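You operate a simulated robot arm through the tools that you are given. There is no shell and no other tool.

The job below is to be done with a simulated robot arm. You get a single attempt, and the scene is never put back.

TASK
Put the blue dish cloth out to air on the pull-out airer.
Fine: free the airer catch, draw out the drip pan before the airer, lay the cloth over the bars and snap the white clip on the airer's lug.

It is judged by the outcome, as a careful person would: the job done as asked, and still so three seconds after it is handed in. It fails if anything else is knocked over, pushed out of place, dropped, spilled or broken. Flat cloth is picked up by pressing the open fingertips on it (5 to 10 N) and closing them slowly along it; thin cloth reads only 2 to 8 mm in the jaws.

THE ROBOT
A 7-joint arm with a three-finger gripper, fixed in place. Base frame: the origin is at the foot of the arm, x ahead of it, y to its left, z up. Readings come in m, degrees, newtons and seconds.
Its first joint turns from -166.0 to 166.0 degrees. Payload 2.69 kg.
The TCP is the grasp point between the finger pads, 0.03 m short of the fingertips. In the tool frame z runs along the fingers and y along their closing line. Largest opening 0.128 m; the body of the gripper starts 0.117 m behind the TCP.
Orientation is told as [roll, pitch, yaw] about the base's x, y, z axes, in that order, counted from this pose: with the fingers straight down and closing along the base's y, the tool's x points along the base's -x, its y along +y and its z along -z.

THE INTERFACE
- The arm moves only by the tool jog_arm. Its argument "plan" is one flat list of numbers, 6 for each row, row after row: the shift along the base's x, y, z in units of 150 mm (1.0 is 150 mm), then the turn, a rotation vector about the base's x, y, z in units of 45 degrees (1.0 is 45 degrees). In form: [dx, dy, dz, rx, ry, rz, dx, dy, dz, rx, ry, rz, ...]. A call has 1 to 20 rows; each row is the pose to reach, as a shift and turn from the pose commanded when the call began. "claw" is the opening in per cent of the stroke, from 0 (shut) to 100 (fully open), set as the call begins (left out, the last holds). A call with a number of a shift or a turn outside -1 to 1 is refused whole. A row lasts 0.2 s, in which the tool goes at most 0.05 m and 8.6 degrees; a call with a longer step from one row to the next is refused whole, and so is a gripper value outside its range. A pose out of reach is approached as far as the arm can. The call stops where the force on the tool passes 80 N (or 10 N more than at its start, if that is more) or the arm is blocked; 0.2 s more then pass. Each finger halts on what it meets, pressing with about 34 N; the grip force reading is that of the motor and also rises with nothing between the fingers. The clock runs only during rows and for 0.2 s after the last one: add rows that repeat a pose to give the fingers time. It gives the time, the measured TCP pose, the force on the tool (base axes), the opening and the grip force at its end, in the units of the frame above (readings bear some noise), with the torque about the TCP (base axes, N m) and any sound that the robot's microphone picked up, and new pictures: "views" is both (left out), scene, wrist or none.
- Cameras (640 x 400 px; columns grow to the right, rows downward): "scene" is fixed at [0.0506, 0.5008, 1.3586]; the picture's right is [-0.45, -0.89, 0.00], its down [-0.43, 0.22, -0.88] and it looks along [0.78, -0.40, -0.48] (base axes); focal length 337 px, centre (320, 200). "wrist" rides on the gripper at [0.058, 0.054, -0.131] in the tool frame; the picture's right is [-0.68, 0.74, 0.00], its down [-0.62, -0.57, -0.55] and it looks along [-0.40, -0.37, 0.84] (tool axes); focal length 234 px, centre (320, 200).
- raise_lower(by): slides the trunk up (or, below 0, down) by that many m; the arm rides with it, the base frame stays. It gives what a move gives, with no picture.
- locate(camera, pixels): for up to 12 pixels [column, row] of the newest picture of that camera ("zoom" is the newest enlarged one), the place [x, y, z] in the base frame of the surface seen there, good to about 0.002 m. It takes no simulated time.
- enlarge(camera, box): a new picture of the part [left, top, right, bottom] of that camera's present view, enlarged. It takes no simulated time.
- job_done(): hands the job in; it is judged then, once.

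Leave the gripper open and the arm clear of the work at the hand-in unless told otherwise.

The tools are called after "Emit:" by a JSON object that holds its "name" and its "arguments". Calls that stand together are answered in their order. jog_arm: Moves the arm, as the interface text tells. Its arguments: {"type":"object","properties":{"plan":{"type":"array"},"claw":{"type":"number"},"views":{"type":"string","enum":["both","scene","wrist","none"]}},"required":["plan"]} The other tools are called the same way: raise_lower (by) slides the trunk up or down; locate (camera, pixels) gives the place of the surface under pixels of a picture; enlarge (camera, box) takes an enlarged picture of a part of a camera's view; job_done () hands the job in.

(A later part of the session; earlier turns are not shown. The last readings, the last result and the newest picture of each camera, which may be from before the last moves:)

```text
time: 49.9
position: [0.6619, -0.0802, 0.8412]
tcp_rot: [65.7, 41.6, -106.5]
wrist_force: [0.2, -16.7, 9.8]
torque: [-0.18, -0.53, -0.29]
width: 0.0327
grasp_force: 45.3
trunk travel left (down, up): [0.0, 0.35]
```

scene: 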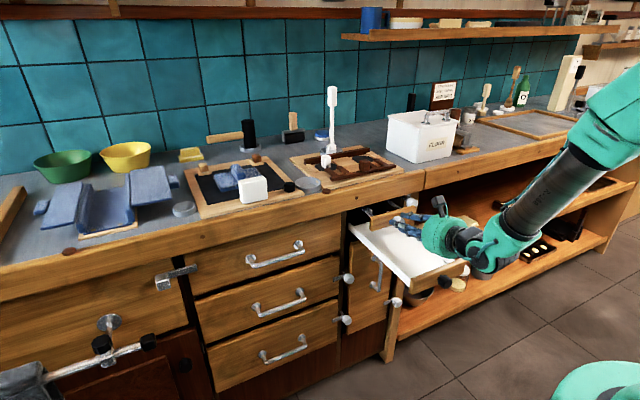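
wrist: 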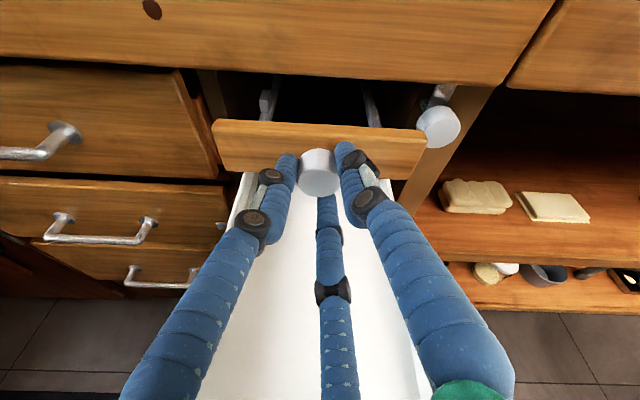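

The airer slides out freely over the pan. Continuing 13 cm.

Emit:
{"name": "jog_arm", "arguments": {"plan": [-0.07, 0, 0, 0, 0, 0, -0.15, 0, 0, 0, 0, 0, -0.23, 0, 0, 0, 0, 0, -0.31, 0, 0, 0, 0, 0, -0.39, 0, 0, 0, 0, 0, -0.47, 0, 0, 0, 0, 0, -0.55, 0, 0, 0, 0, 0, -0.63, 0, 0, 0, 0, 0, -0.71, 0, 0, 0, 0, 0, -0.79, 0, 0, 0, 0, 0, -0.86, 0, 0, 0, 0, 0], "views": "both"}}

```text
time: 52.3
position: [0.5337, -0.0806, 0.8407]
tcp_rot: [65.8, 41.6, -106.6]
wrist_force: [-1.1, -21.2, 34.7]
torque: [-0.25, -1.24, -0.72]
width: 0.0328
grasp_force: 44.9
trunk travel left (down, up): [0.0, 0.35]
```

scene: 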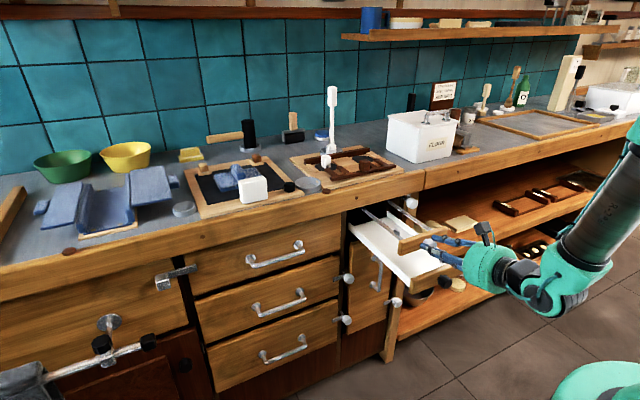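
wrist: 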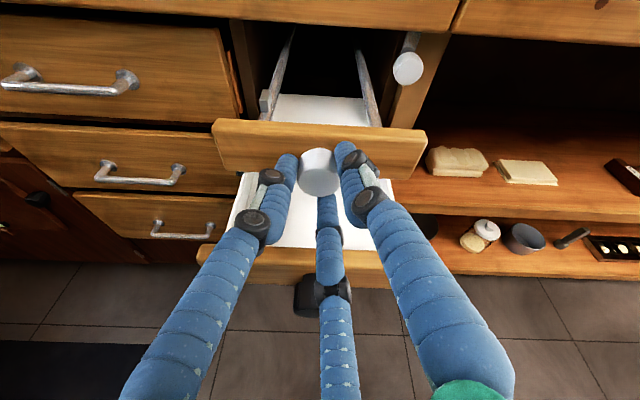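

Two bars run from front to back behind the front board, and a small lug shows at its left (268,105). I continue pulling with a small correction for the side force, watching for the stop.

Emit:
{"name": "jog_arm", "arguments": {"plan": [-0.03, -0.01, 0.012, 0, 0, 0, -0.09, -0.01, 0.012, 0, 0, 0, -0.15, -0.01, 0.012, 0, 0, 0, -0.2, -0.01, 0.012, 0, 0, 0, -0.2, -0.01, 0.012, 0, 0, 0], "views": "both"}}

Emit:
{"name": "enlarge", "arguments": {"camera": "scene", "box": [345, 190, 473, 270]}}

Emit:
{"name": "enlarge", "arguments": {"camera": "wrist", "box": [180, 0, 460, 170]}}

```text
time: 53.5
position: [0.5001, -0.0805, 0.8419]
tcp_rot: [65.4, 41.5, -106.9]
wrist_force: [-1.6, -6.0, 6.6]
torque: [-0.07, -0.49, -0.26]
width: 0.0329
grasp_force: 44.7
trunk travel left (down, up): [0.0, 0.35]
```

scene: 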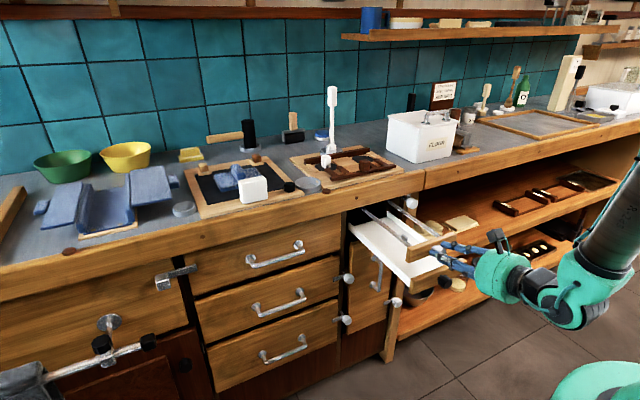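
wrist: 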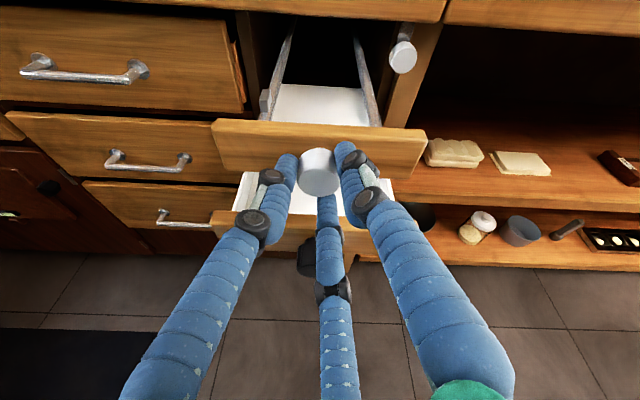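

```text
5.00 times, centred on (409, 230) of scene
```

zoom: 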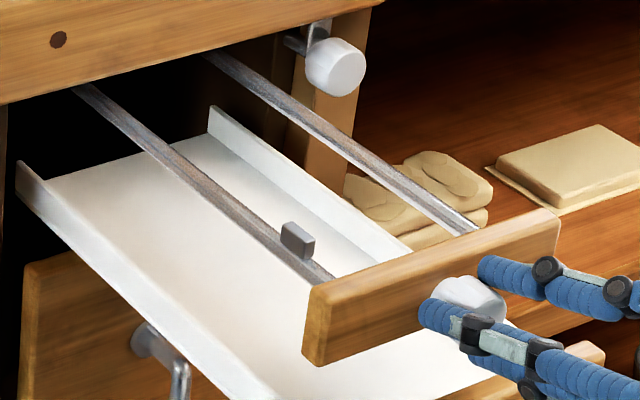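

```text
2.29 times, centred on (320, 85) of wrist
```

zoom: 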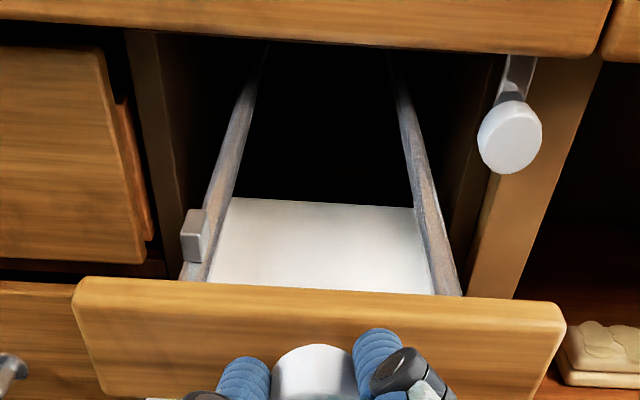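

The lug is a small grey block on the left bar near the front board. I keep pulling gently to find the airer's stop.

Emit:
{"name": "jog_arm", "arguments": {"plan": [-0.05, 0, 0, 0, 0, 0, -0.1, 0, 0, 0, 0, 0, -0.15, 0, 0, 0, 0, 0, -0.2, 0, 0, 0, 0, 0, -0.2, 0, 0, 0, 0, 0], "views": "scene"}}

```text
time: 54.7
position: [0.4734, -0.0809, 0.8435]
tcp_rot: [65.4, 41.4, -106.9]
wrist_force: [-1.0, -8.9, -12.5]
torque: [-0.18, -0.06, -0.19]
width: 0.0328
grasp_force: 45.3
trunk travel left (down, up): [0.0, 0.35]
```

scene: 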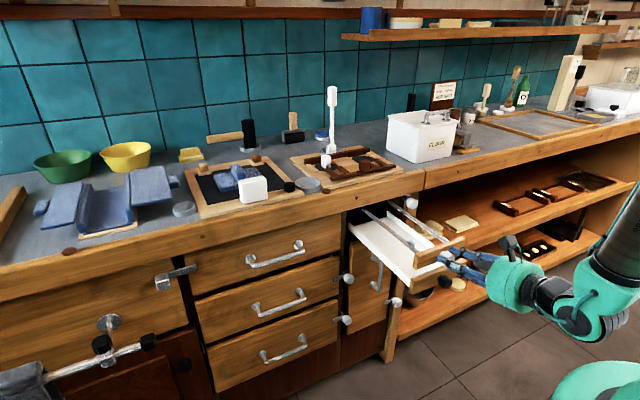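

Still moving (26.5 cm out). A little more.

Emit:
{"name": "jog_arm", "arguments": {"plan": [-0.05, 0, 0, 0, 0, 0, -0.1, 0, 0, 0, 0, 0, -0.14, 0, 0, 0, 0, 0, -0.14, 0, 0, 0, 0, 0], "views": "scene"}}

```text
time: 55.7
position: [0.4515, -0.0803, 0.841]
tcp_rot: [65.3, 41.7, -106.9]
wrist_force: [-1.1, -15.8, -30.1]
torque: [-0.22, 0.4, -0.44]
width: 0.0326
grasp_force: 44.4
trunk travel left (down, up): [0.0, 0.35]
```

scene: 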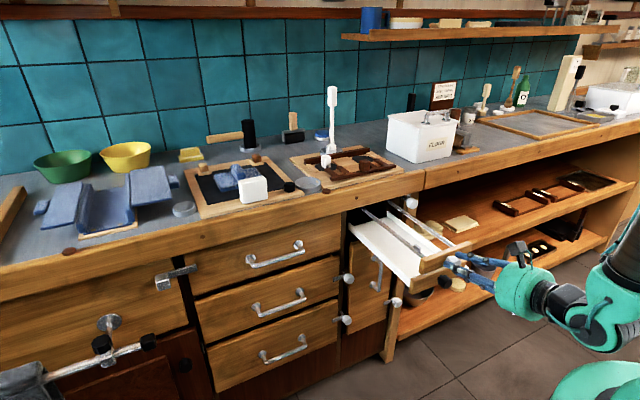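

28.8 cm out, no stop yet; level with the pan. One more short pull, relieving the vertical force.

Emit:
{"name": "jog_arm", "arguments": {"plan": [-0.04, -0.008, -0.012, 0, 0, 0, -0.08, -0.008, -0.012, 0, 0, 0, -0.12, -0.008, -0.012, 0, 0, 0, -0.12, -0.008, -0.012, 0, 0, 0], "views": "scene"}}

Emit:
{"name": "enlarge", "arguments": {"camera": "scene", "box": [345, 190, 505, 290]}}

```text
time: 56.7
position: [0.4349, -0.0813, 0.8419]
tcp_rot: [65.8, 41.4, -106.5]
wrist_force: [22.5, 20.6, -1.2]
torque: [0.22, -0.3, 0.71]
width: 0.0314
grasp_force: 45.0
trunk travel left (down, up): [0.0, 0.35]
```

scene: 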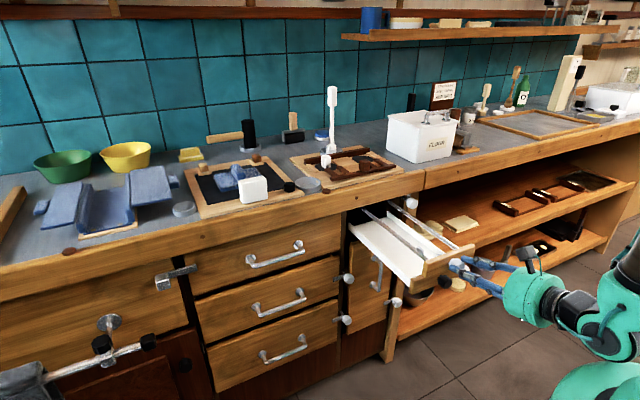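

```text
4.00 times, centred on (425, 240) of scene
```

zoom: 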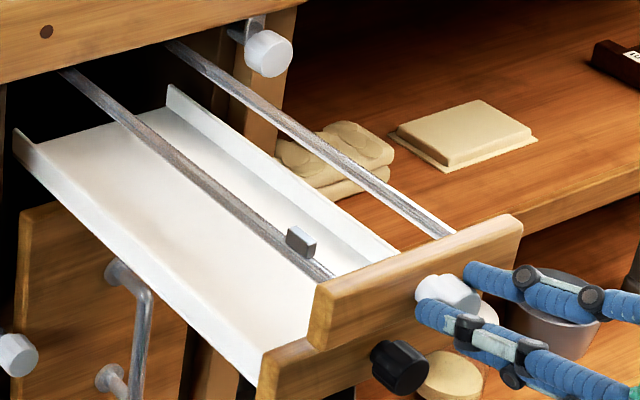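

The airer is at its stop (22 N). I ease off, open the fingers and withdraw.

Emit:
{"name": "jog_arm", "arguments": {"plan": [0.02, 0, 0, 0, 0, 0, 0.02, 0, 0, 0, 0, 0], "views": "none"}}

Emit:
{"name": "jog_arm", "arguments": {"plan": [0, 0, 0, 0, 0, 0, 0, 0, 0, 0, 0, 0, -0.1, 0, 0.03, 0, 0, 0, -0.22, 0, 0.07, 0, 0, 0, -0.36, 0, 0.12, 0, 0, 0, -0.36, 0, 0.12, 0, 0, 0], "claw": 34, "views": "both"}}

Emit:
{"name": "enlarge", "arguments": {"camera": "scene", "box": [345, 190, 505, 290]}}

```text
time: 57.3
position: [0.4358, -0.0807, 0.8418]
tcp_rot: [65.8, 41.5, -106.4]
wrist_force: [-1.2, 32.1, 24.7]
torque: [0.33, -0.81, 1.08]
width: 0.0313
grasp_force: 45.3
trunk travel left (down, up): [0.0, 0.35]
```

```text
time: 58.7
position: [0.392, -0.0904, 0.8652]
tcp_rot: [66.9, 41.1, -105.8]
wrist_force: [-0.7, 0.6, -0.1]
torque: [0.02, 0.0, -0.02]
width: 0.0433
grasp_force: 0.1
trunk travel left (down, up): [0.0, 0.35]
```

scene: 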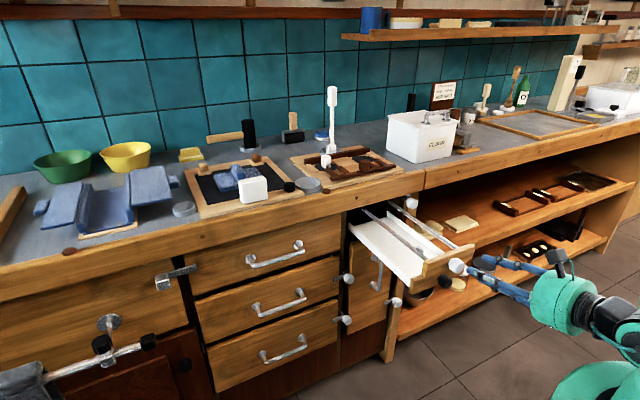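
wrist: 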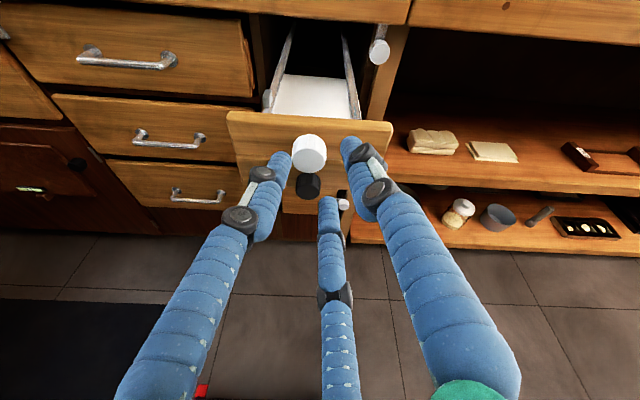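

```text
4.00 times, centred on (425, 240) of scene
```

zoom: 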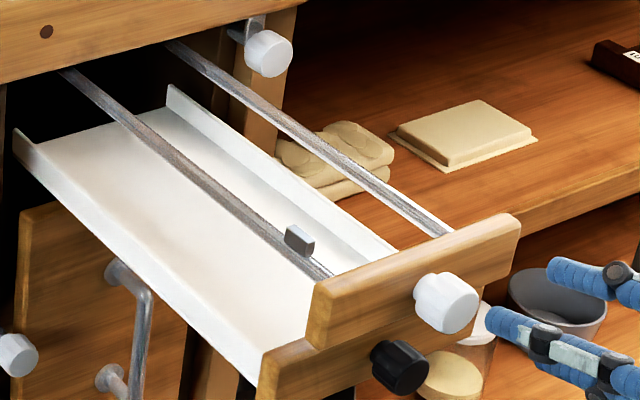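

Airer and pan are out. I'll measure the bars, the lug and the front board from this zoom.

Emit:
{"name": "locate", "arguments": {"camera": "zoom", "pixels": [[75, 80], [150, 135], [230, 200], [325, 272], [180, 50], [300, 135], [440, 230], [300, 232], [290, 245], [308, 240], [400, 280], [500, 230]]}}

Emit:
{"name": "enlarge", "arguments": {"camera": "scene", "box": [404, 234, 436, 262]}}

```text
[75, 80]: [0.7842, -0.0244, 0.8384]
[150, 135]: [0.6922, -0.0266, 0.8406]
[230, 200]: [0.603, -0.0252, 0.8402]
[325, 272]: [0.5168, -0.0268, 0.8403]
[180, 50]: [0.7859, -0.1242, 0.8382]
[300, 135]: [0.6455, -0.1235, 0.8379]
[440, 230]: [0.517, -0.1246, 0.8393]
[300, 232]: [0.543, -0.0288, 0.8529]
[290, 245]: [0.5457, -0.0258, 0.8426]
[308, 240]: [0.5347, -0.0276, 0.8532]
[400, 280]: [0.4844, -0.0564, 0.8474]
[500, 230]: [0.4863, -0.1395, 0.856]
```

```text
14.29 times, centred on (420, 248) of scene
```

zoom: 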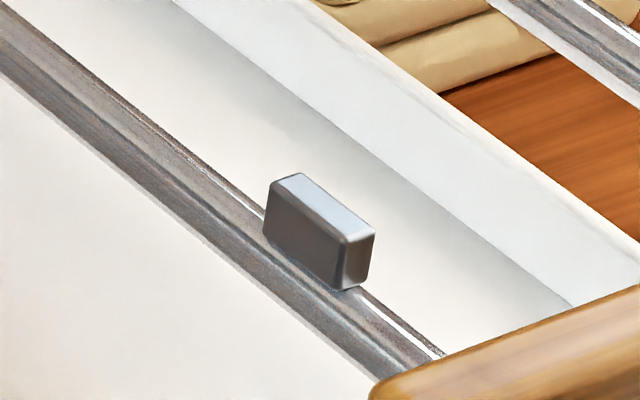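

Emit:
{"name": "locate", "arguments": {"camera": "zoom", "pixels": [[280, 188], [300, 178], [342, 238], [368, 232], [270, 235], [340, 283], [365, 275], [320, 208], [415, 375], [436, 356], [240, 185], [225, 205]]}}

Emit:
{"name": "enlarge", "arguments": {"camera": "scene", "box": [318, 148, 338, 164]}}

```text
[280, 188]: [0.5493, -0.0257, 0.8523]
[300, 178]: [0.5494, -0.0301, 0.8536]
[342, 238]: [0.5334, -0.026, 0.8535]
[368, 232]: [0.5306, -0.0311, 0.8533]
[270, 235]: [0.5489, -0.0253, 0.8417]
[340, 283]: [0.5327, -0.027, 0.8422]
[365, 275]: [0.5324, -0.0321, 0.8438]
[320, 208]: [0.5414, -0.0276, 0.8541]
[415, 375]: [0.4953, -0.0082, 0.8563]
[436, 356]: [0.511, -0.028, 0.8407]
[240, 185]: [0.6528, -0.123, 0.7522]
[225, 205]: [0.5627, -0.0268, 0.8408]
```

```text
16.00 times, centred on (328, 156) of scene
```

zoom: 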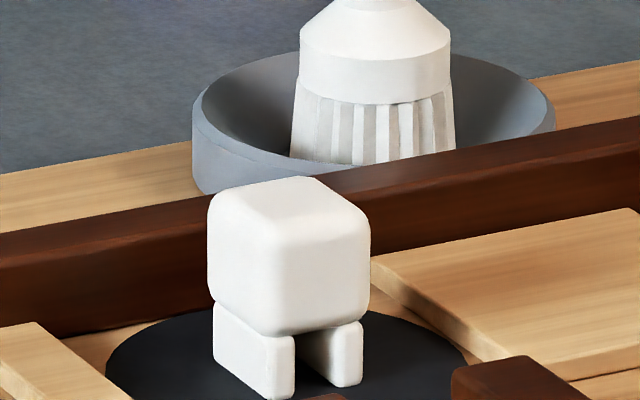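

The lug is x 0.532–0.550, y −0.0255…−0.0315, top z 0.8535. Now measuring the cloth and clip in detail.

Emit:
{"name": "locate", "arguments": {"camera": "zoom", "pixels": [[220, 300], [290, 325], [365, 300], [225, 215], [300, 185], [355, 215], [218, 355], [265, 385], [290, 390], [335, 385], [355, 380], [290, 250]]}}

Emit:
{"name": "enlarge", "arguments": {"camera": "scene", "box": [205, 155, 265, 193]}}

```text
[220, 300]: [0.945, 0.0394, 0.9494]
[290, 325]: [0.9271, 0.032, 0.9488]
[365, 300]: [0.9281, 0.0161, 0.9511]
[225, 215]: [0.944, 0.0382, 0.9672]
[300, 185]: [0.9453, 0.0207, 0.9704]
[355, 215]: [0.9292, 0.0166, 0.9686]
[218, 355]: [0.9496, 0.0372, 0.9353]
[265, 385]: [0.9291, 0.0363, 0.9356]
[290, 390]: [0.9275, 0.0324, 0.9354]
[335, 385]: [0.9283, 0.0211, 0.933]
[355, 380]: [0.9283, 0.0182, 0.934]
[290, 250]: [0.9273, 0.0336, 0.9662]
```

```text
10.53 times, centred on (235, 174) of scene
```

zoom: 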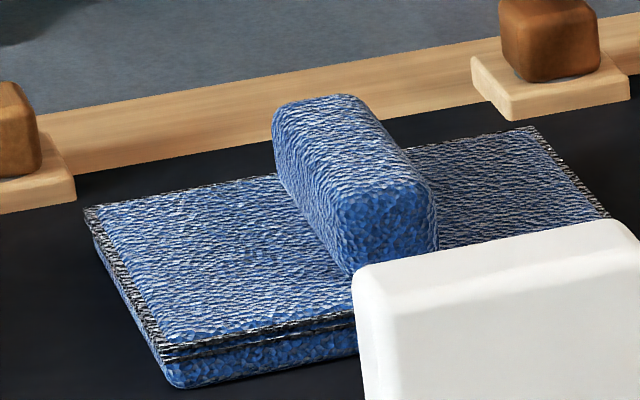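

Clip: about 20 × 23 mm, legs apart in y (matches the thin lug), base z 0.933, top 0.970. Now the cloth corners.

Emit:
{"name": "locate", "arguments": {"camera": "zoom", "pixels": [[90, 212], [165, 352], [530, 130], [605, 213], [275, 180], [350, 265], [278, 115], [345, 100], [390, 185], [435, 200], [175, 385], [340, 355]]}}

Emit:
{"name": "locate", "arguments": {"camera": "zoom", "pixels": [[310, 105], [385, 195], [330, 190], [420, 170], [285, 160], [345, 215], [400, 210], [160, 280], [500, 160], [30, 300], [370, 270], [635, 235]]}}

```text
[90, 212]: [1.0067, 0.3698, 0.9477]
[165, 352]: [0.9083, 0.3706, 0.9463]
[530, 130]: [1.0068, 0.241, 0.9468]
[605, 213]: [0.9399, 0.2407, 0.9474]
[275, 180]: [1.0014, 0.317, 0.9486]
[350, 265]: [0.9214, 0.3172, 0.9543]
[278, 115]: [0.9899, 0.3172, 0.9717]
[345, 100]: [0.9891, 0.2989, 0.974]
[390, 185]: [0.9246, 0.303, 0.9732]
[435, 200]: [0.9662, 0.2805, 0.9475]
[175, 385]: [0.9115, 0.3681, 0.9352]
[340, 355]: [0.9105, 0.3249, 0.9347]
```

```text
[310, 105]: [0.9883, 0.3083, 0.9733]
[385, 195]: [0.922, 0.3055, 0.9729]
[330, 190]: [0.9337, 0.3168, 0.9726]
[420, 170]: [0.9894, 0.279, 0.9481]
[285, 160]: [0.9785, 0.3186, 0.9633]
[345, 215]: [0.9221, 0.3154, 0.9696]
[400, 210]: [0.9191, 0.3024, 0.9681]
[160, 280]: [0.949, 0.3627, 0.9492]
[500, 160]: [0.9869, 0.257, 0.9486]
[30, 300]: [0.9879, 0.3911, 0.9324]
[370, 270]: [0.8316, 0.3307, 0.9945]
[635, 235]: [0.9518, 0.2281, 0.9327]
```

Cloth: x 0.908–1.007, y 0.241–0.371, with a grippable ridge (x 0.918–0.992, y 0.298–0.318, top z 0.974). It will span the bars (y −0.0265 and −0.124). I'll raise the trunk for reach, with the arm staying clear in front of the airer.

Emit:
{"name": "raise_lower", "arguments": {"by": 0.35}}

```text
time: 62.1
position: [0.3494, -0.0742, 1.2048]
tcp_rot: [67.9, 41.8, -105.0]
wrist_force: [-0.4, 0.8, 1.1]
torque: [-0.02, -0.02, 0.02]
width: 0.0436
grasp_force: 0.0
trunk travel left (down, up): [-0.35, 0.0]
```

Trunk up. Now rotating the tool back to pointing down in two steps while moving forward over free space.

Emit:
{"name": "jog_arm", "arguments": {"plan": [0.2, 0, 0, 0, 0.164, 0, 0.4, 0, 0, 0, 0.328, 0, 0.6, 0, 0, 0, 0.491, 0, 0.8, 0, 0, 0, 0.655, 0, 1.0, 0, 0, 0, 0.819, 0], "claw": 50, "views": "none"}}

Emit:
{"name": "jog_arm", "arguments": {"plan": [0.1, 0, 0, 0, 0.164, 0, 0.2, 0, 0, 0, 0.328, 0, 0.3, 0, 0, 0, 0.491, 0, 0.4, 0, 0, 0, 0.655, 0, 0.5, 0, 0, 0, 0.819, 0, 0.5, 0, 0, 0, 0.819, 0], "views": "both"}}

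```text
time: 63.5
position: [0.5259, -0.0753, 1.1926]
tcp_rot: [27.3, 23.6, -128.4]
wrist_force: [0.9, 0.2, 0.2]
torque: [0.0, 0.02, 0.0]
width: 0.0638
grasp_force: 0.0
trunk travel left (down, up): [-0.35, 0.0]
stopped in row 5: the arm was blocked; the commanded pose is now the measured one
```

```text
time: 65.1
position: [0.6228, -0.0775, 1.1814]
tcp_rot: [-1.2, -2.1, -134.8]
wrist_force: [0.0, 0.1, 2.2]
torque: [-0.02, 0.02, 0.03]
width: 0.0638
grasp_force: 0.0
out of reach, approached as far as the arm can: row 2, 3
trunk travel left (down, up): [-0.35, 0.0]
stopped in row 6: the arm was blocked; the commanded pose is now the measured one
```

scene: 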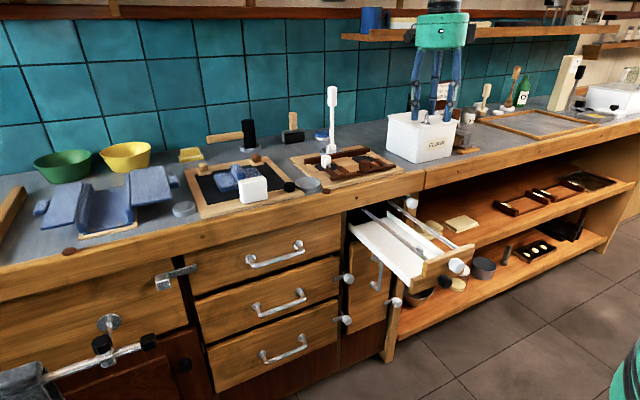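
wrist: 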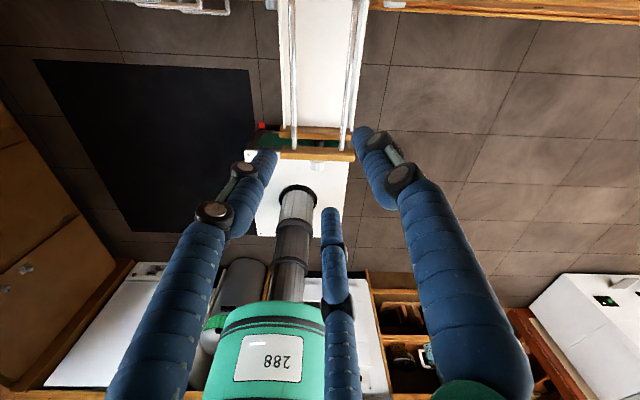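

Tool is pointing down (yaw −135°). I'll yaw −45° more so the thumb faces −y and the fingers close across the ridge, moving toward the cloth at safe height.

Emit:
{"name": "jog_arm", "arguments": {"plan": [0.16, 0.16, 0, 0.0, 0.0, -0.165, 0.33, 0.33, 0, 0.01, 0.02, -0.33, 0.5, 0.5, 0, 0.02, 0.03, -0.5, 0.66, 0.66, 0, 0.02, 0.04, -0.66, 0.83, 0.83, 0, 0.02, 0.04, -0.83, 1.0, 1.0, 0, 0.02, 0.04, -1.0], "views": "none"}}

```text
time: 66.7
position: [0.7757, 0.0513, 1.1688]
tcp_rot: [-4.0, -3.3, -174.9]
wrist_force: [0.4, -0.1, 0.9]
torque: [-0.08, 0.03, -0.02]
width: 0.0639
grasp_force: 0.0
out of reach, approached as far as the arm can: row 6
trunk travel left (down, up): [-0.35, 0.0]
stopped in row 6: the arm was blocked; the commanded pose is now the measured one
```

Emit:
{"name": "jog_arm", "arguments": {"plan": [0, 0, -0.2, 0, 0, 0, 0, 0, -0.2, 0, 0, 0], "views": "both"}}

```text
time: 67.5
position: [0.7943, 0.0445, 1.1235]
tcp_rot: [-4.0, -4.2, -175.4]
wrist_force: [0.6, -0.7, -0.3]
torque: [-0.05, 0.05, -0.01]
width: 0.0638
grasp_force: 0.0
trunk travel left (down, up): [-0.35, 0.0]
stopped in row 2: the arm was blocked; the commanded pose is now the measured one
```

scene: 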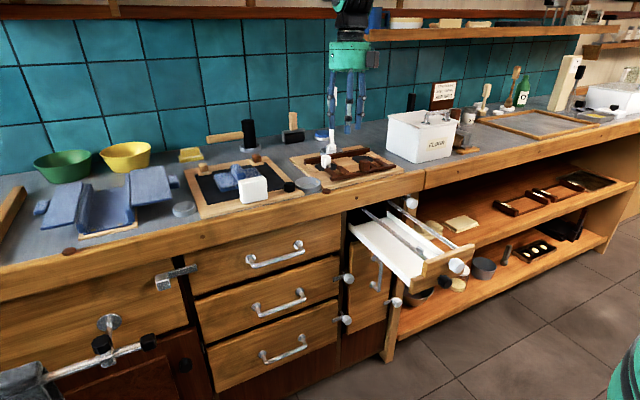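
wrist: 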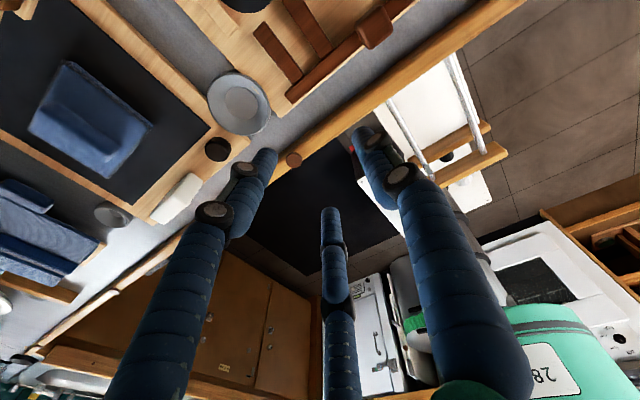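

Blocked by a joint limit on this side of the wrist. Yaw 0 (the start-up orientation) was comfortable, so I'll rotate back that way in steps, first retreating toward (0.69, 0.05).

Emit:
{"name": "jog_arm", "arguments": {"plan": [-0.12, 0, 0.05, 0.0, 0.0, 0.165, -0.24, 0, 0.1, 0.0, 0.0, 0.33, -0.36, 0, 0.1, 0.0, 0.0, 0.5, -0.48, 0, 0.1, 0.0, 0, 0.66, -0.6, 0, 0.1, 0.0, 0, 0.83, -0.7, 0, 0.1, 0, 0, 1.0], "views": "none"}}

Emit:
{"name": "jog_arm", "arguments": {"plan": [0, 0, 0, 0.0, 0.0, 0.165, 0, 0, 0, 0.0, 0.0, 0.33, 0, 0, 0, 0.0, 0.0, 0.5, 0, 0, 0, 0.0, 0, 0.66, 0, 0, 0, 0.0, 0, 0.83, 0, 0, 0, 0, 0, 1.0], "views": "none"}}

```text
time: 69.1
position: [0.7085, 0.0361, 1.1237]
tcp_rot: [-3.9, -5.9, -130.7]
wrist_force: [1.0, 0.4, 0.8]
torque: [-0.06, -0.03, 0.02]
width: 0.064
grasp_force: 0.0
trunk travel left (down, up): [-0.35, 0.0]
stopped in row 6: the arm was blocked; the commanded pose is now the measured one
```

```text
time: 70.7
position: [0.7271, 0.0254, 1.1126]
tcp_rot: [-4.7, -7.3, -86.2]
wrist_force: [-0.2, 0.2, -0.2]
torque: [0.01, -0.02, -0.04]
width: 0.064
grasp_force: 0.1
trunk travel left (down, up): [-0.35, 0.0]
stopped in row 6: the arm was blocked; the commanded pose is now the measured one
```

A constant offset shows some joint is pinned with the trunk this high. I'll move back to x≈0.6 and continue yawing toward 0, then lower the trunk to its original height.

Emit:
{"name": "jog_arm", "arguments": {"plan": [-0.15, 0, 0.1, 0.02, 0.02, 0.165, -0.3, 0, 0.2, 0.04, 0.05, 0.33, -0.45, 0, 0.3, 0.06, 0.08, 0.5, -0.6, 0, 0.4, 0.08, 0.1, 0.66, -0.75, 0, 0.5, 0.08, 0.12, 0.83, -0.85, 0, 0.6, 0.08, 0.12, 1.0], "views": "scene"}}

```text
time: 72.3
position: [0.6163, 0.0145, 1.1865]
tcp_rot: [-9.4, -2.1, -41.4]
wrist_force: [0.3, -0.1, 0.9]
torque: [-0.01, -0.03, -0.01]
width: 0.0636
grasp_force: 0.1
trunk travel left (down, up): [-0.35, 0.0]
stopped in row 6: the arm was blocked; the commanded pose is now the measured one
```

scene: 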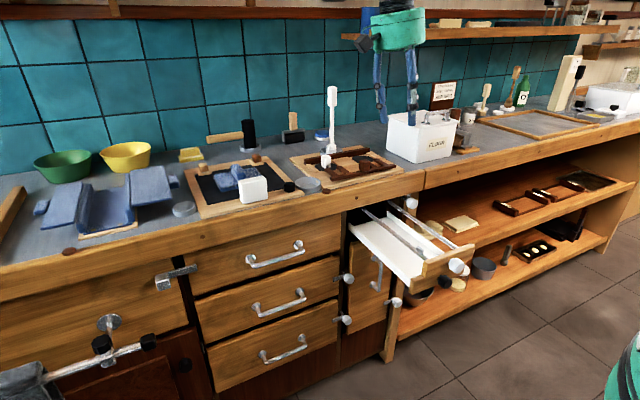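

Emit:
{"name": "raise_lower", "arguments": {"by": -0.2}}

```text
time: 74.5
position: [0.6484, 0.0011, 0.985]
tcp_rot: [-10.0, -0.4, -41.4]
wrist_force: [0.7, 0.4, -0.3]
torque: [0.01, -0.02, -0.01]
width: 0.064
grasp_force: 0.0
trunk travel left (down, up): [-0.15, 0.2]
```

Now turning to yaw 0 and levelling the tool while rising toward the start-up pose.

Emit:
{"name": "jog_arm", "arguments": {"plan": [0, -0.1, 0.17, 0.036, -0.013, 0.153, 0, -0.2, 0.34, 0.071, -0.027, 0.306, 0, -0.35, 0.5, 0.107, -0.04, 0.459, 0, -0.45, 0.67, 0.142, -0.053, 0.612, 0, -0.6, 0.84, 0.178, -0.067, 0.765, 0, -0.7, 1.0, 0.213, -0.08, 0.918, 0, -0.7, 1.0, 0.213, -0.08, 0.918], "views": "both"}}

```text
time: 76.1
position: [0.6487, -0.1029, 1.1346]
tcp_rot: [0.0, -0.4, 0.1]
wrist_force: [-0.5, -0.6, 1.0]
torque: [0.04, -0.03, -0.03]
width: 0.0638
grasp_force: 0.0
trunk travel left (down, up): [-0.15, 0.2]
```

scene: 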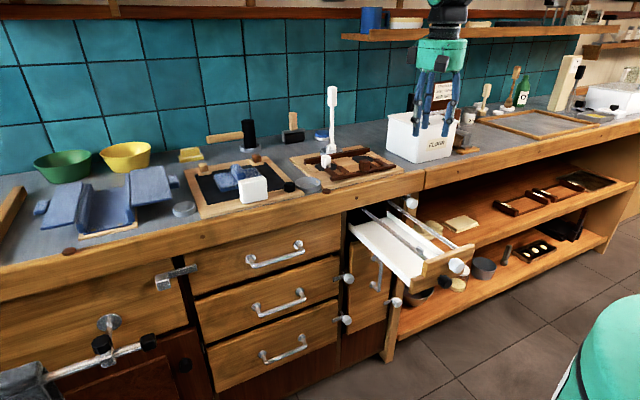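
wrist: 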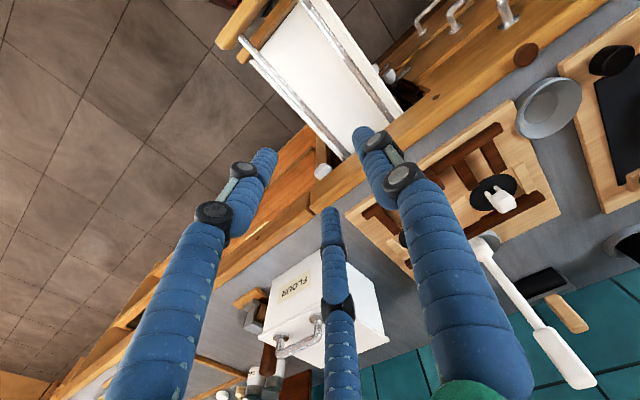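

Clean start-up orientation again. Now toward the cloth at z≈1.13.

Emit:
{"name": "jog_arm", "arguments": {"plan": [0.16, 0.2, 0, 0, 0, 0, 0.32, 0.4, 0, 0, 0, 0, 0.48, 0.6, 0, 0, 0, 0, 0.64, 0.8, 0, 0, 0, 0, 0.8, 1.0, 0, 0, 0, 0], "views": "none"}}

Emit:
{"name": "jog_arm", "arguments": {"plan": [0.1, 0.2, 0, 0, 0, 0, 0.2, 0.4, 0, 0, 0, 0, 0.3, 0.6, 0, 0, 0, 0, 0.4, 0.8, 0, 0, 0, 0, 0.5, 1.0, 0, 0, 0, 0], "views": "both"}}

```text
time: 77.3
position: [0.7699, 0.0478, 1.1351]
tcp_rot: [0.0, -0.3, 0.0]
wrist_force: [-1.2, -0.5, -0.3]
torque: [0.0, -0.02, 0.02]
width: 0.0639
grasp_force: 0.1
trunk travel left (down, up): [-0.15, 0.2]
```

```text
time: 78.5
position: [0.8456, 0.1979, 1.1345]
tcp_rot: [-0.1, -0.3, -0.1]
wrist_force: [-0.8, -0.3, 0.4]
torque: [0.0, 0.01, -0.01]
width: 0.0639
grasp_force: 0.0
trunk travel left (down, up): [-0.15, 0.2]
```

scene: 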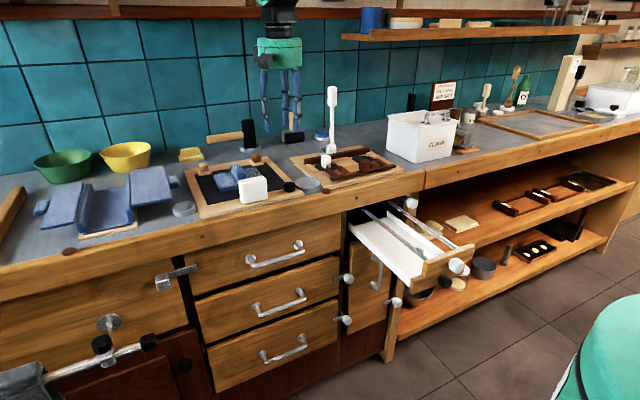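
wrist: 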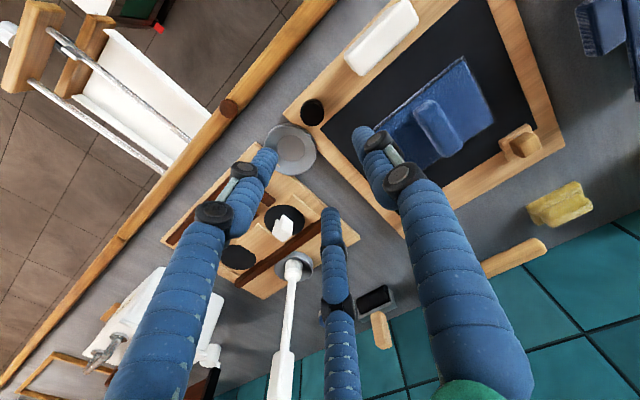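

Works well. Now to above the ridge: (0.93, 0.302).

Emit:
{"name": "jog_arm", "arguments": {"plan": [0.15, 0.17, 0, 0, 0, 0, 0.3, 0.35, 0, 0, 0, 0, 0.45, 0.52, 0, 0, 0, 0, 0.567, 0.693, 0, 0, 0, 0, 0.567, 0.693, 0, 0, 0, 0], "views": "both"}}

```text
time: 79.7
position: [0.9302, 0.3002, 1.1326]
tcp_rot: [-0.1, -0.4, 0.0]
wrist_force: [0.2, -0.2, 0.6]
torque: [-0.01, 0.02, -0.02]
width: 0.0641
grasp_force: 0.1
trunk travel left (down, up): [-0.15, 0.2]
```

scene: 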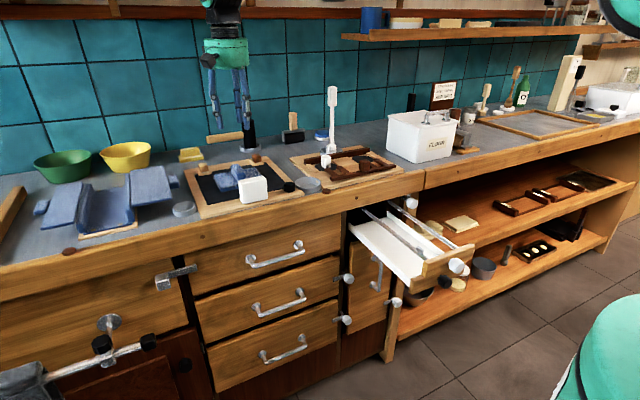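
wrist: 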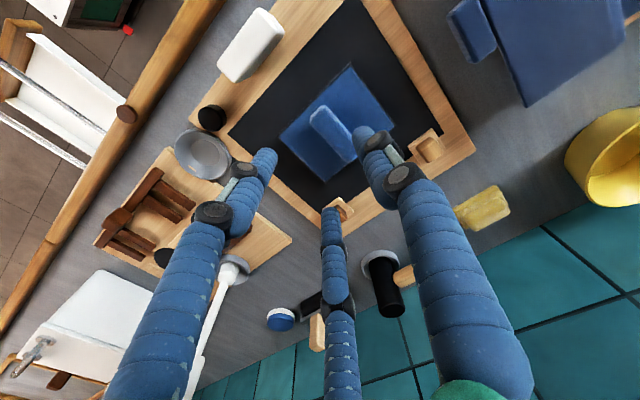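

The ridge sits right below the grasp point; I'll shift to x≈0.95 for balance and descend to z≈1.02 with a wider opening.

Emit:
{"name": "jog_arm", "arguments": {"plan": [0.05, 0.013, -0.2, 0, 0, 0, 0.1, 0.013, -0.4, 0, 0, 0, 0.133, 0.013, -0.6, 0, 0, 0, 0.133, 0.013, -0.753, 0, 0, 0, 0.133, 0.013, -0.753, 0, 0, 0], "claw": 58, "views": "both"}}

Emit:
{"name": "enlarge", "arguments": {"camera": "wrist", "box": [200, 60, 440, 230]}}

Emit:
{"name": "enlarge", "arguments": {"camera": "scene", "box": [180, 80, 300, 220]}}

```text
time: 80.9
position: [0.9508, 0.3016, 1.0197]
tcp_rot: [-0.1, -0.3, 0.0]
wrist_force: [0.1, 0.8, -0.6]
torque: [-0.01, 0.03, 0.03]
width: 0.0743
grasp_force: 0.0
trunk travel left (down, up): [-0.15, 0.2]
```

scene: 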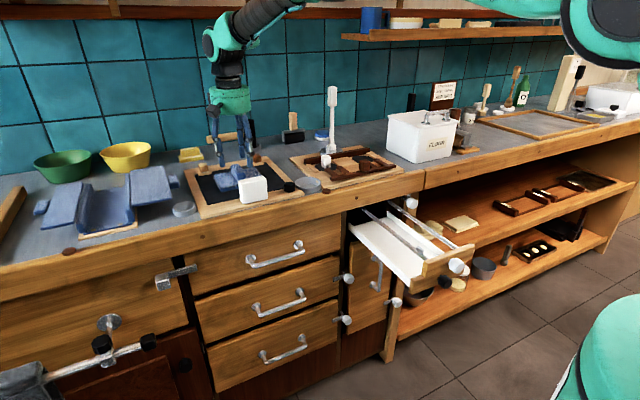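
wrist: 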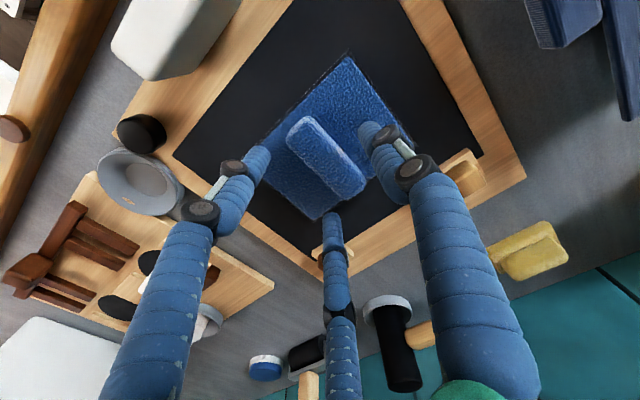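

```text
2.35 times, centred on (320, 145) of wrist
```

zoom: 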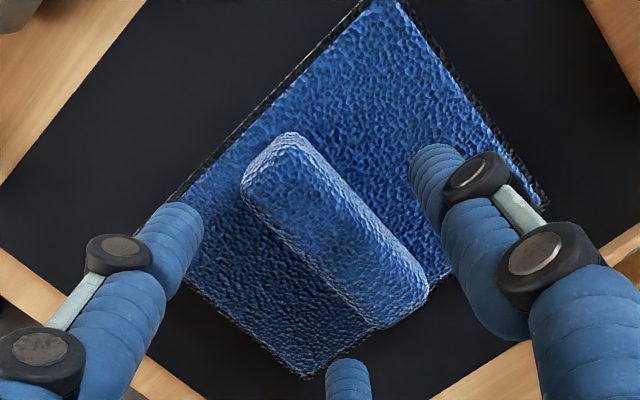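

```text
2.86 times, centred on (240, 150) of scene
```

zoom: 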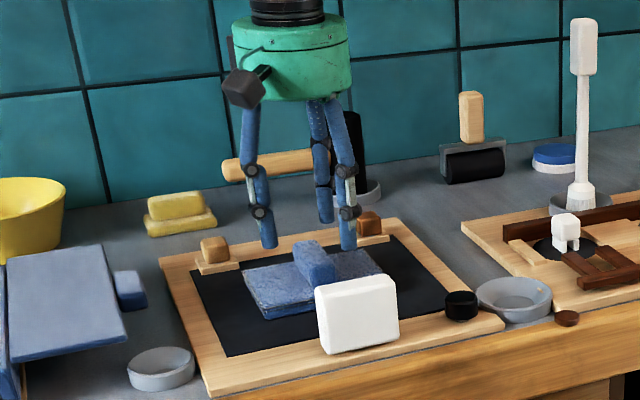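

The ridge lies between thumb and fingers with the right offset. Descending to z≈0.982 (fingertips just above the cloth sheet).

Emit:
{"name": "jog_arm", "arguments": {"plan": [0, 0, -0.08, 0, 0, 0, 0, 0, -0.16, 0, 0, 0, 0, 0, -0.22, 0, 0, 0, 0, 0, -0.252, 0, 0, 0, 0, 0, -0.252, 0, 0, 0], "views": "both"}}

Emit:
{"name": "enlarge", "arguments": {"camera": "wrist", "box": [200, 60, 440, 230]}}

Emit:
{"name": "enlarge", "arguments": {"camera": "scene", "box": [195, 110, 275, 200]}}

```text
time: 82.1
position: [0.9512, 0.3023, 0.9841]
tcp_rot: [-0.2, -0.3, 0.1]
wrist_force: [1.0, 0.6, -0.1]
torque: [-0.01, 0.03, 0.0]
width: 0.074
grasp_force: 0.0
trunk travel left (down, up): [-0.15, 0.2]
```

scene: 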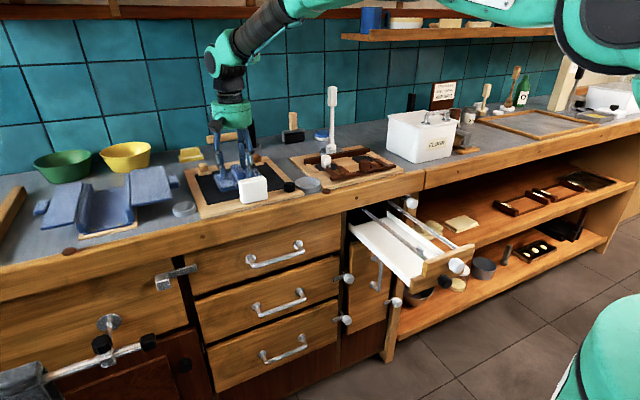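
wrist: 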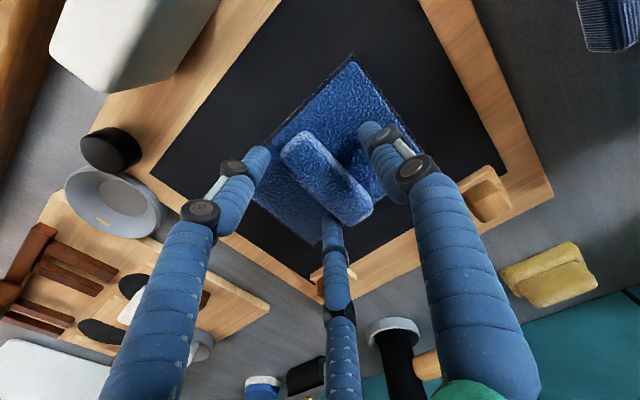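

```text
2.35 times, centred on (320, 145) of wrist
```

zoom: 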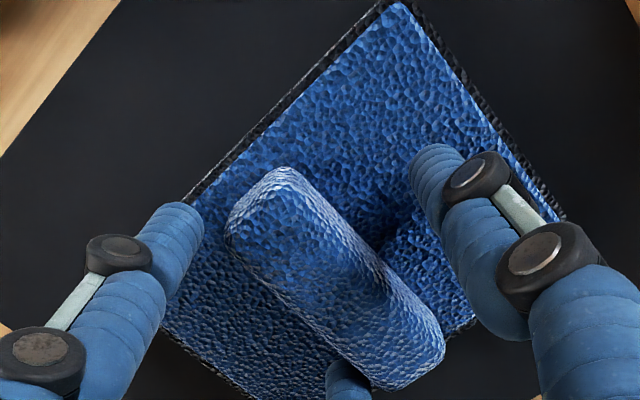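

```text
4.44 times, centred on (235, 155) of scene
```

zoom: 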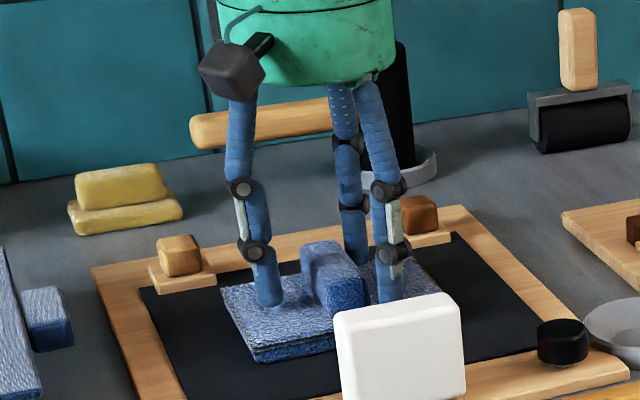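

Fingers are beside the ridge with tips just above the sheet. Closing partly first, then fully.

Emit:
{"name": "jog_arm", "arguments": {"plan": [0, 0, 0, 0, 0, 0, 0, 0, 0, 0, 0, 0], "claw": 32, "views": "none"}}

Emit:
{"name": "jog_arm", "arguments": {"plan": [0, 0, 0, 0, 0, 0, 0, 0, 0, 0, 0, 0, 0, 0, 0, 0, 0, 0], "claw": 0, "views": "both"}}

Emit:
{"name": "enlarge", "arguments": {"camera": "wrist", "box": [200, 60, 440, 230]}}

```text
time: 82.7
position: [0.9503, 0.3031, 0.983]
tcp_rot: [0.0, -0.4, 0.0]
wrist_force: [-0.5, -1.2, 1.3]
torque: [-0.01, 0.02, 0.07]
width: 0.0419
grasp_force: 7.8
trunk travel left (down, up): [-0.15, 0.2]
```

```text
time: 83.5
position: [0.9508, 0.3033, 0.9836]
tcp_rot: [0.0, -0.4, 0.0]
wrist_force: [0.9, 0.5, 2.8]
torque: [0.12, -0.02, 0.01]
width: 0.0405
grasp_force: 33.4
trunk travel left (down, up): [-0.15, 0.2]
```

scene: 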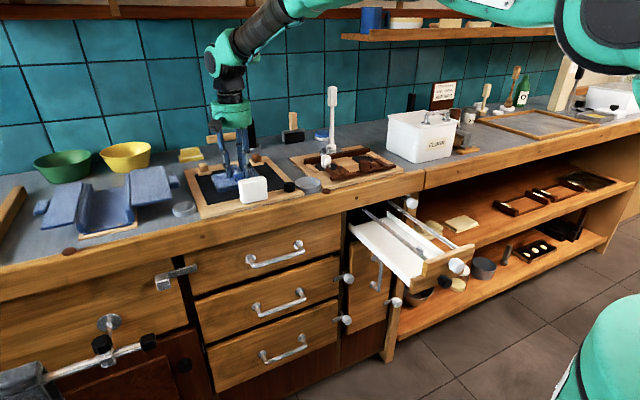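
wrist: 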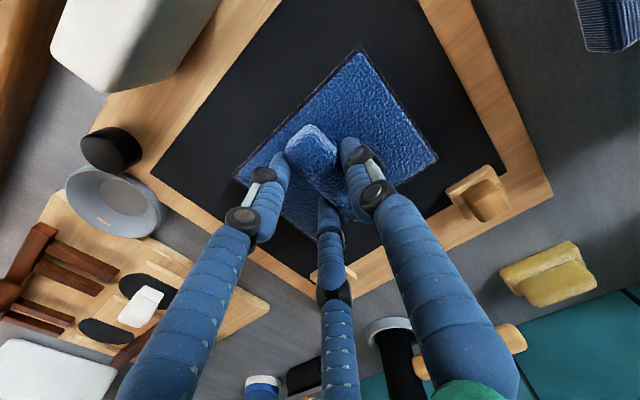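

```text
2.35 times, centred on (320, 145) of wrist
```

zoom: 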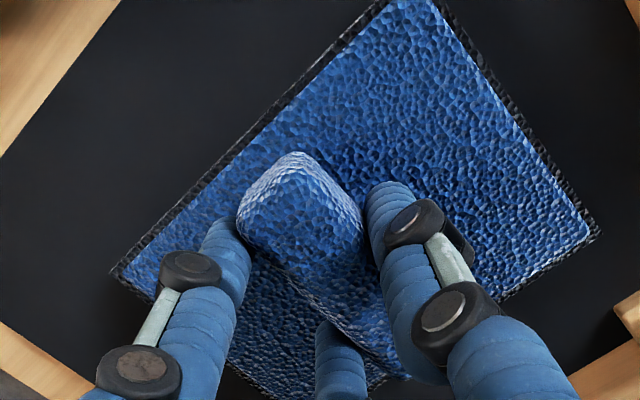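

Firm grip on the ridge (40 mm, 33 N). Lifting 4 cm slowly to see how the cloth behaves.

Emit:
{"name": "jog_arm", "arguments": {"plan": [0, 0, 0.05, 0, 0, 0, 0, 0, 0.12, 0, 0, 0, 0, 0, 0.2, 0, 0, 0, 0, 0, 0.27, 0, 0, 0, 0, 0, 0.27, 0, 0, 0], "views": "both"}}

Emit:
{"name": "enlarge", "arguments": {"camera": "scene", "box": [180, 90, 300, 210]}}

```text
time: 84.7
position: [0.9495, 0.3035, 1.0247]
tcp_rot: [-0.1, -0.3, 0.0]
wrist_force: [-0.3, 0.8, -0.8]
torque: [-0.01, 0.01, 0.01]
width: 0.0404
grasp_force: 33.7
trunk travel left (down, up): [-0.15, 0.2]
```

scene: 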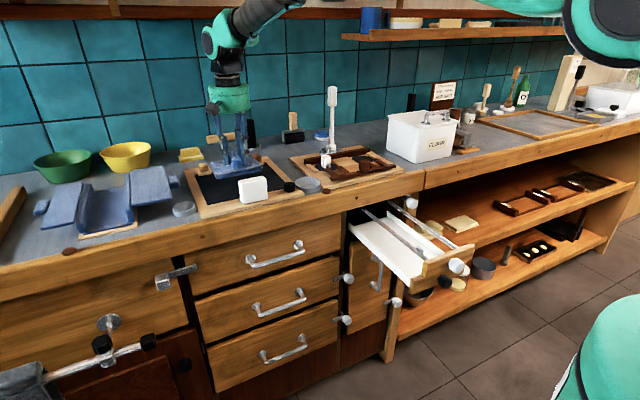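
wrist: 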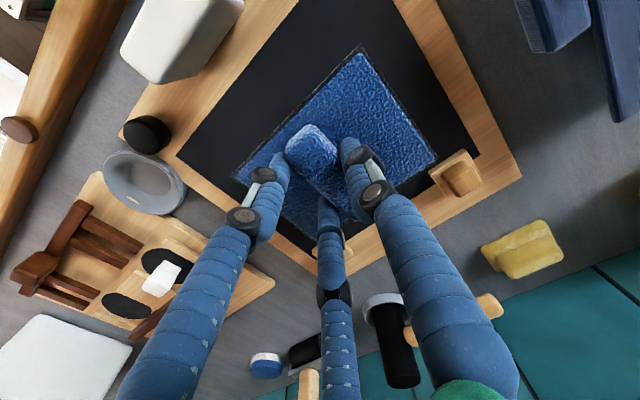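

```text
3.33 times, centred on (240, 150) of scene
```

zoom: 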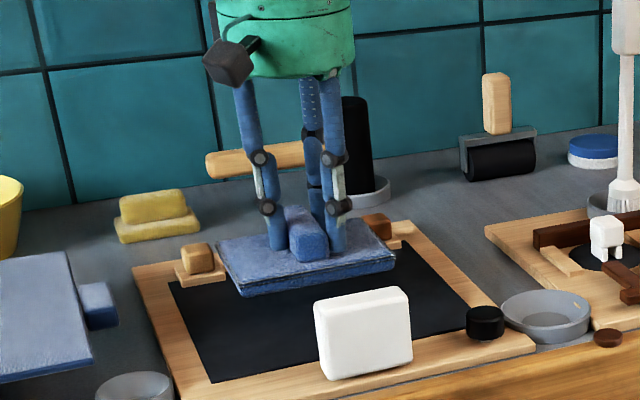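

The cloth lifts flat and whole. Raising to z≈1.13, then carrying it back toward the airer.

Emit:
{"name": "jog_arm", "arguments": {"plan": [0, 0, 0.15, 0, 0, 0, 0, 0, 0.3, 0, 0, 0, 0, 0, 0.45, 0, 0, 0, 0, 0, 0.6, 0, 0, 0, 0, 0, 0.72, 0, 0, 0, -0.1, -0.1, 0.72, 0, 0, 0, -0.25, -0.25, 0.72, 0, 0, 0, -0.4, -0.45, 0.72, 0, 0, 0, -0.55, -0.65, 0.72, 0, 0, 0, -0.7, -0.85, 0.72, 0, 0, 0, -0.8, -1.0, 0.72, 0, 0, 0], "views": "scene"}}

```text
time: 87.1
position: [0.8282, 0.1527, 1.1334]
tcp_rot: [0.0, -0.4, 0.0]
wrist_force: [0.4, 0.5, -0.2]
torque: [-0.02, -0.02, 0.0]
width: 0.0403
grasp_force: 34.0
trunk travel left (down, up): [-0.15, 0.2]
```

scene: 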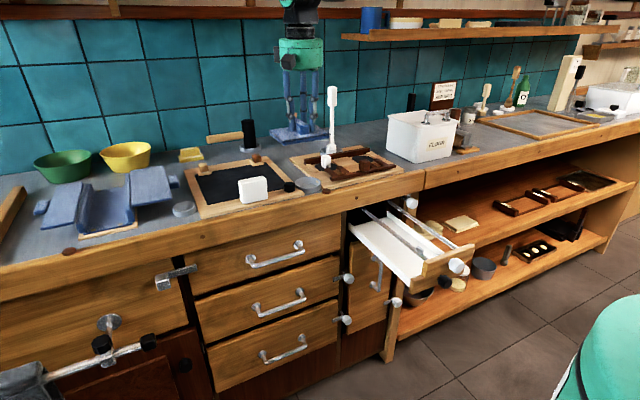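

Carrying on toward the airer.

Emit:
{"name": "jog_arm", "arguments": {"plan": [-0.16, -0.2, 0, 0, 0, 0, -0.32, -0.4, 0, 0, 0, 0, -0.5, -0.6, 0, 0, 0, 0, -0.66, -0.8, 0, 0, 0, 0, -0.82, -1.0, 0, 0, 0, 0], "views": "none"}}

Emit:
{"name": "jog_arm", "arguments": {"plan": [-0.16, -0.18, 0, 0, 0, 0, -0.32, -0.36, 0, 0, 0, 0, -0.48, -0.53, 0, 0, 0, 0, -0.48, -0.53, -0.1, 0, 0, 0, -0.48, -0.53, -0.1, 0, 0, 0], "views": "both"}}

```text
time: 88.3
position: [0.7065, 0.0018, 1.1313]
tcp_rot: [-0.1, -0.5, 0.0]
wrist_force: [0.0, 0.4, -0.7]
torque: [-0.03, 0.05, 0.0]
width: 0.0407
grasp_force: 34.2
trunk travel left (down, up): [-0.15, 0.2]
```

```text
time: 89.5
position: [0.6335, -0.0769, 1.1161]
tcp_rot: [-0.1, -0.3, 0.0]
wrist_force: [0.2, -0.1, -1.1]
torque: [-0.02, 0.03, -0.03]
width: 0.0403
grasp_force: 33.8
trunk travel left (down, up): [-0.15, 0.2]
```

scene: 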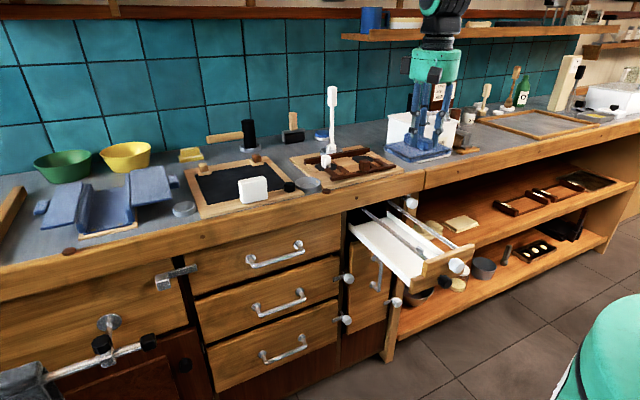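
wrist: 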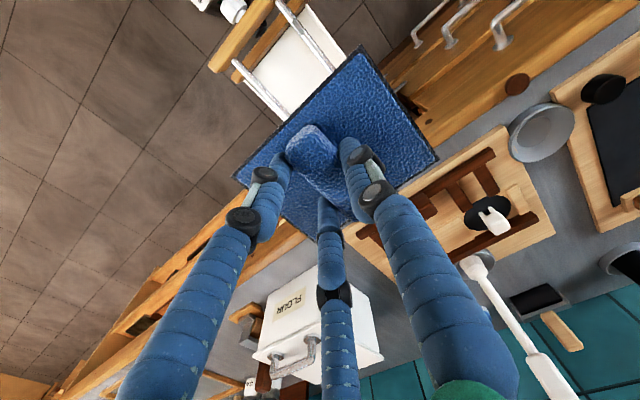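

The cloth is above the airer. I'll measure its corners in the air to fix the offset from the tool.

Emit:
{"name": "enlarge", "arguments": {"camera": "scene", "box": [370, 100, 466, 170]}}

```text
5.71 times, centred on (418, 135) of scene
```

zoom: 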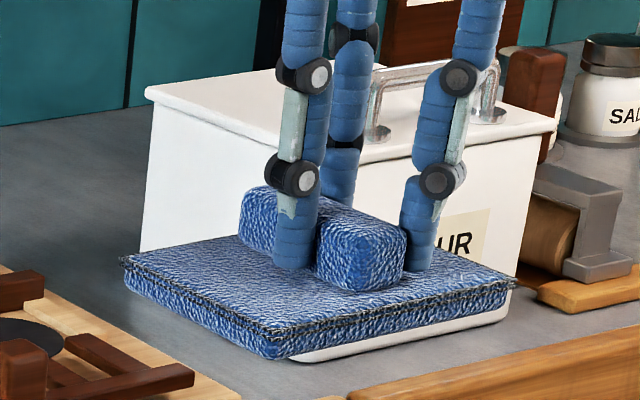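

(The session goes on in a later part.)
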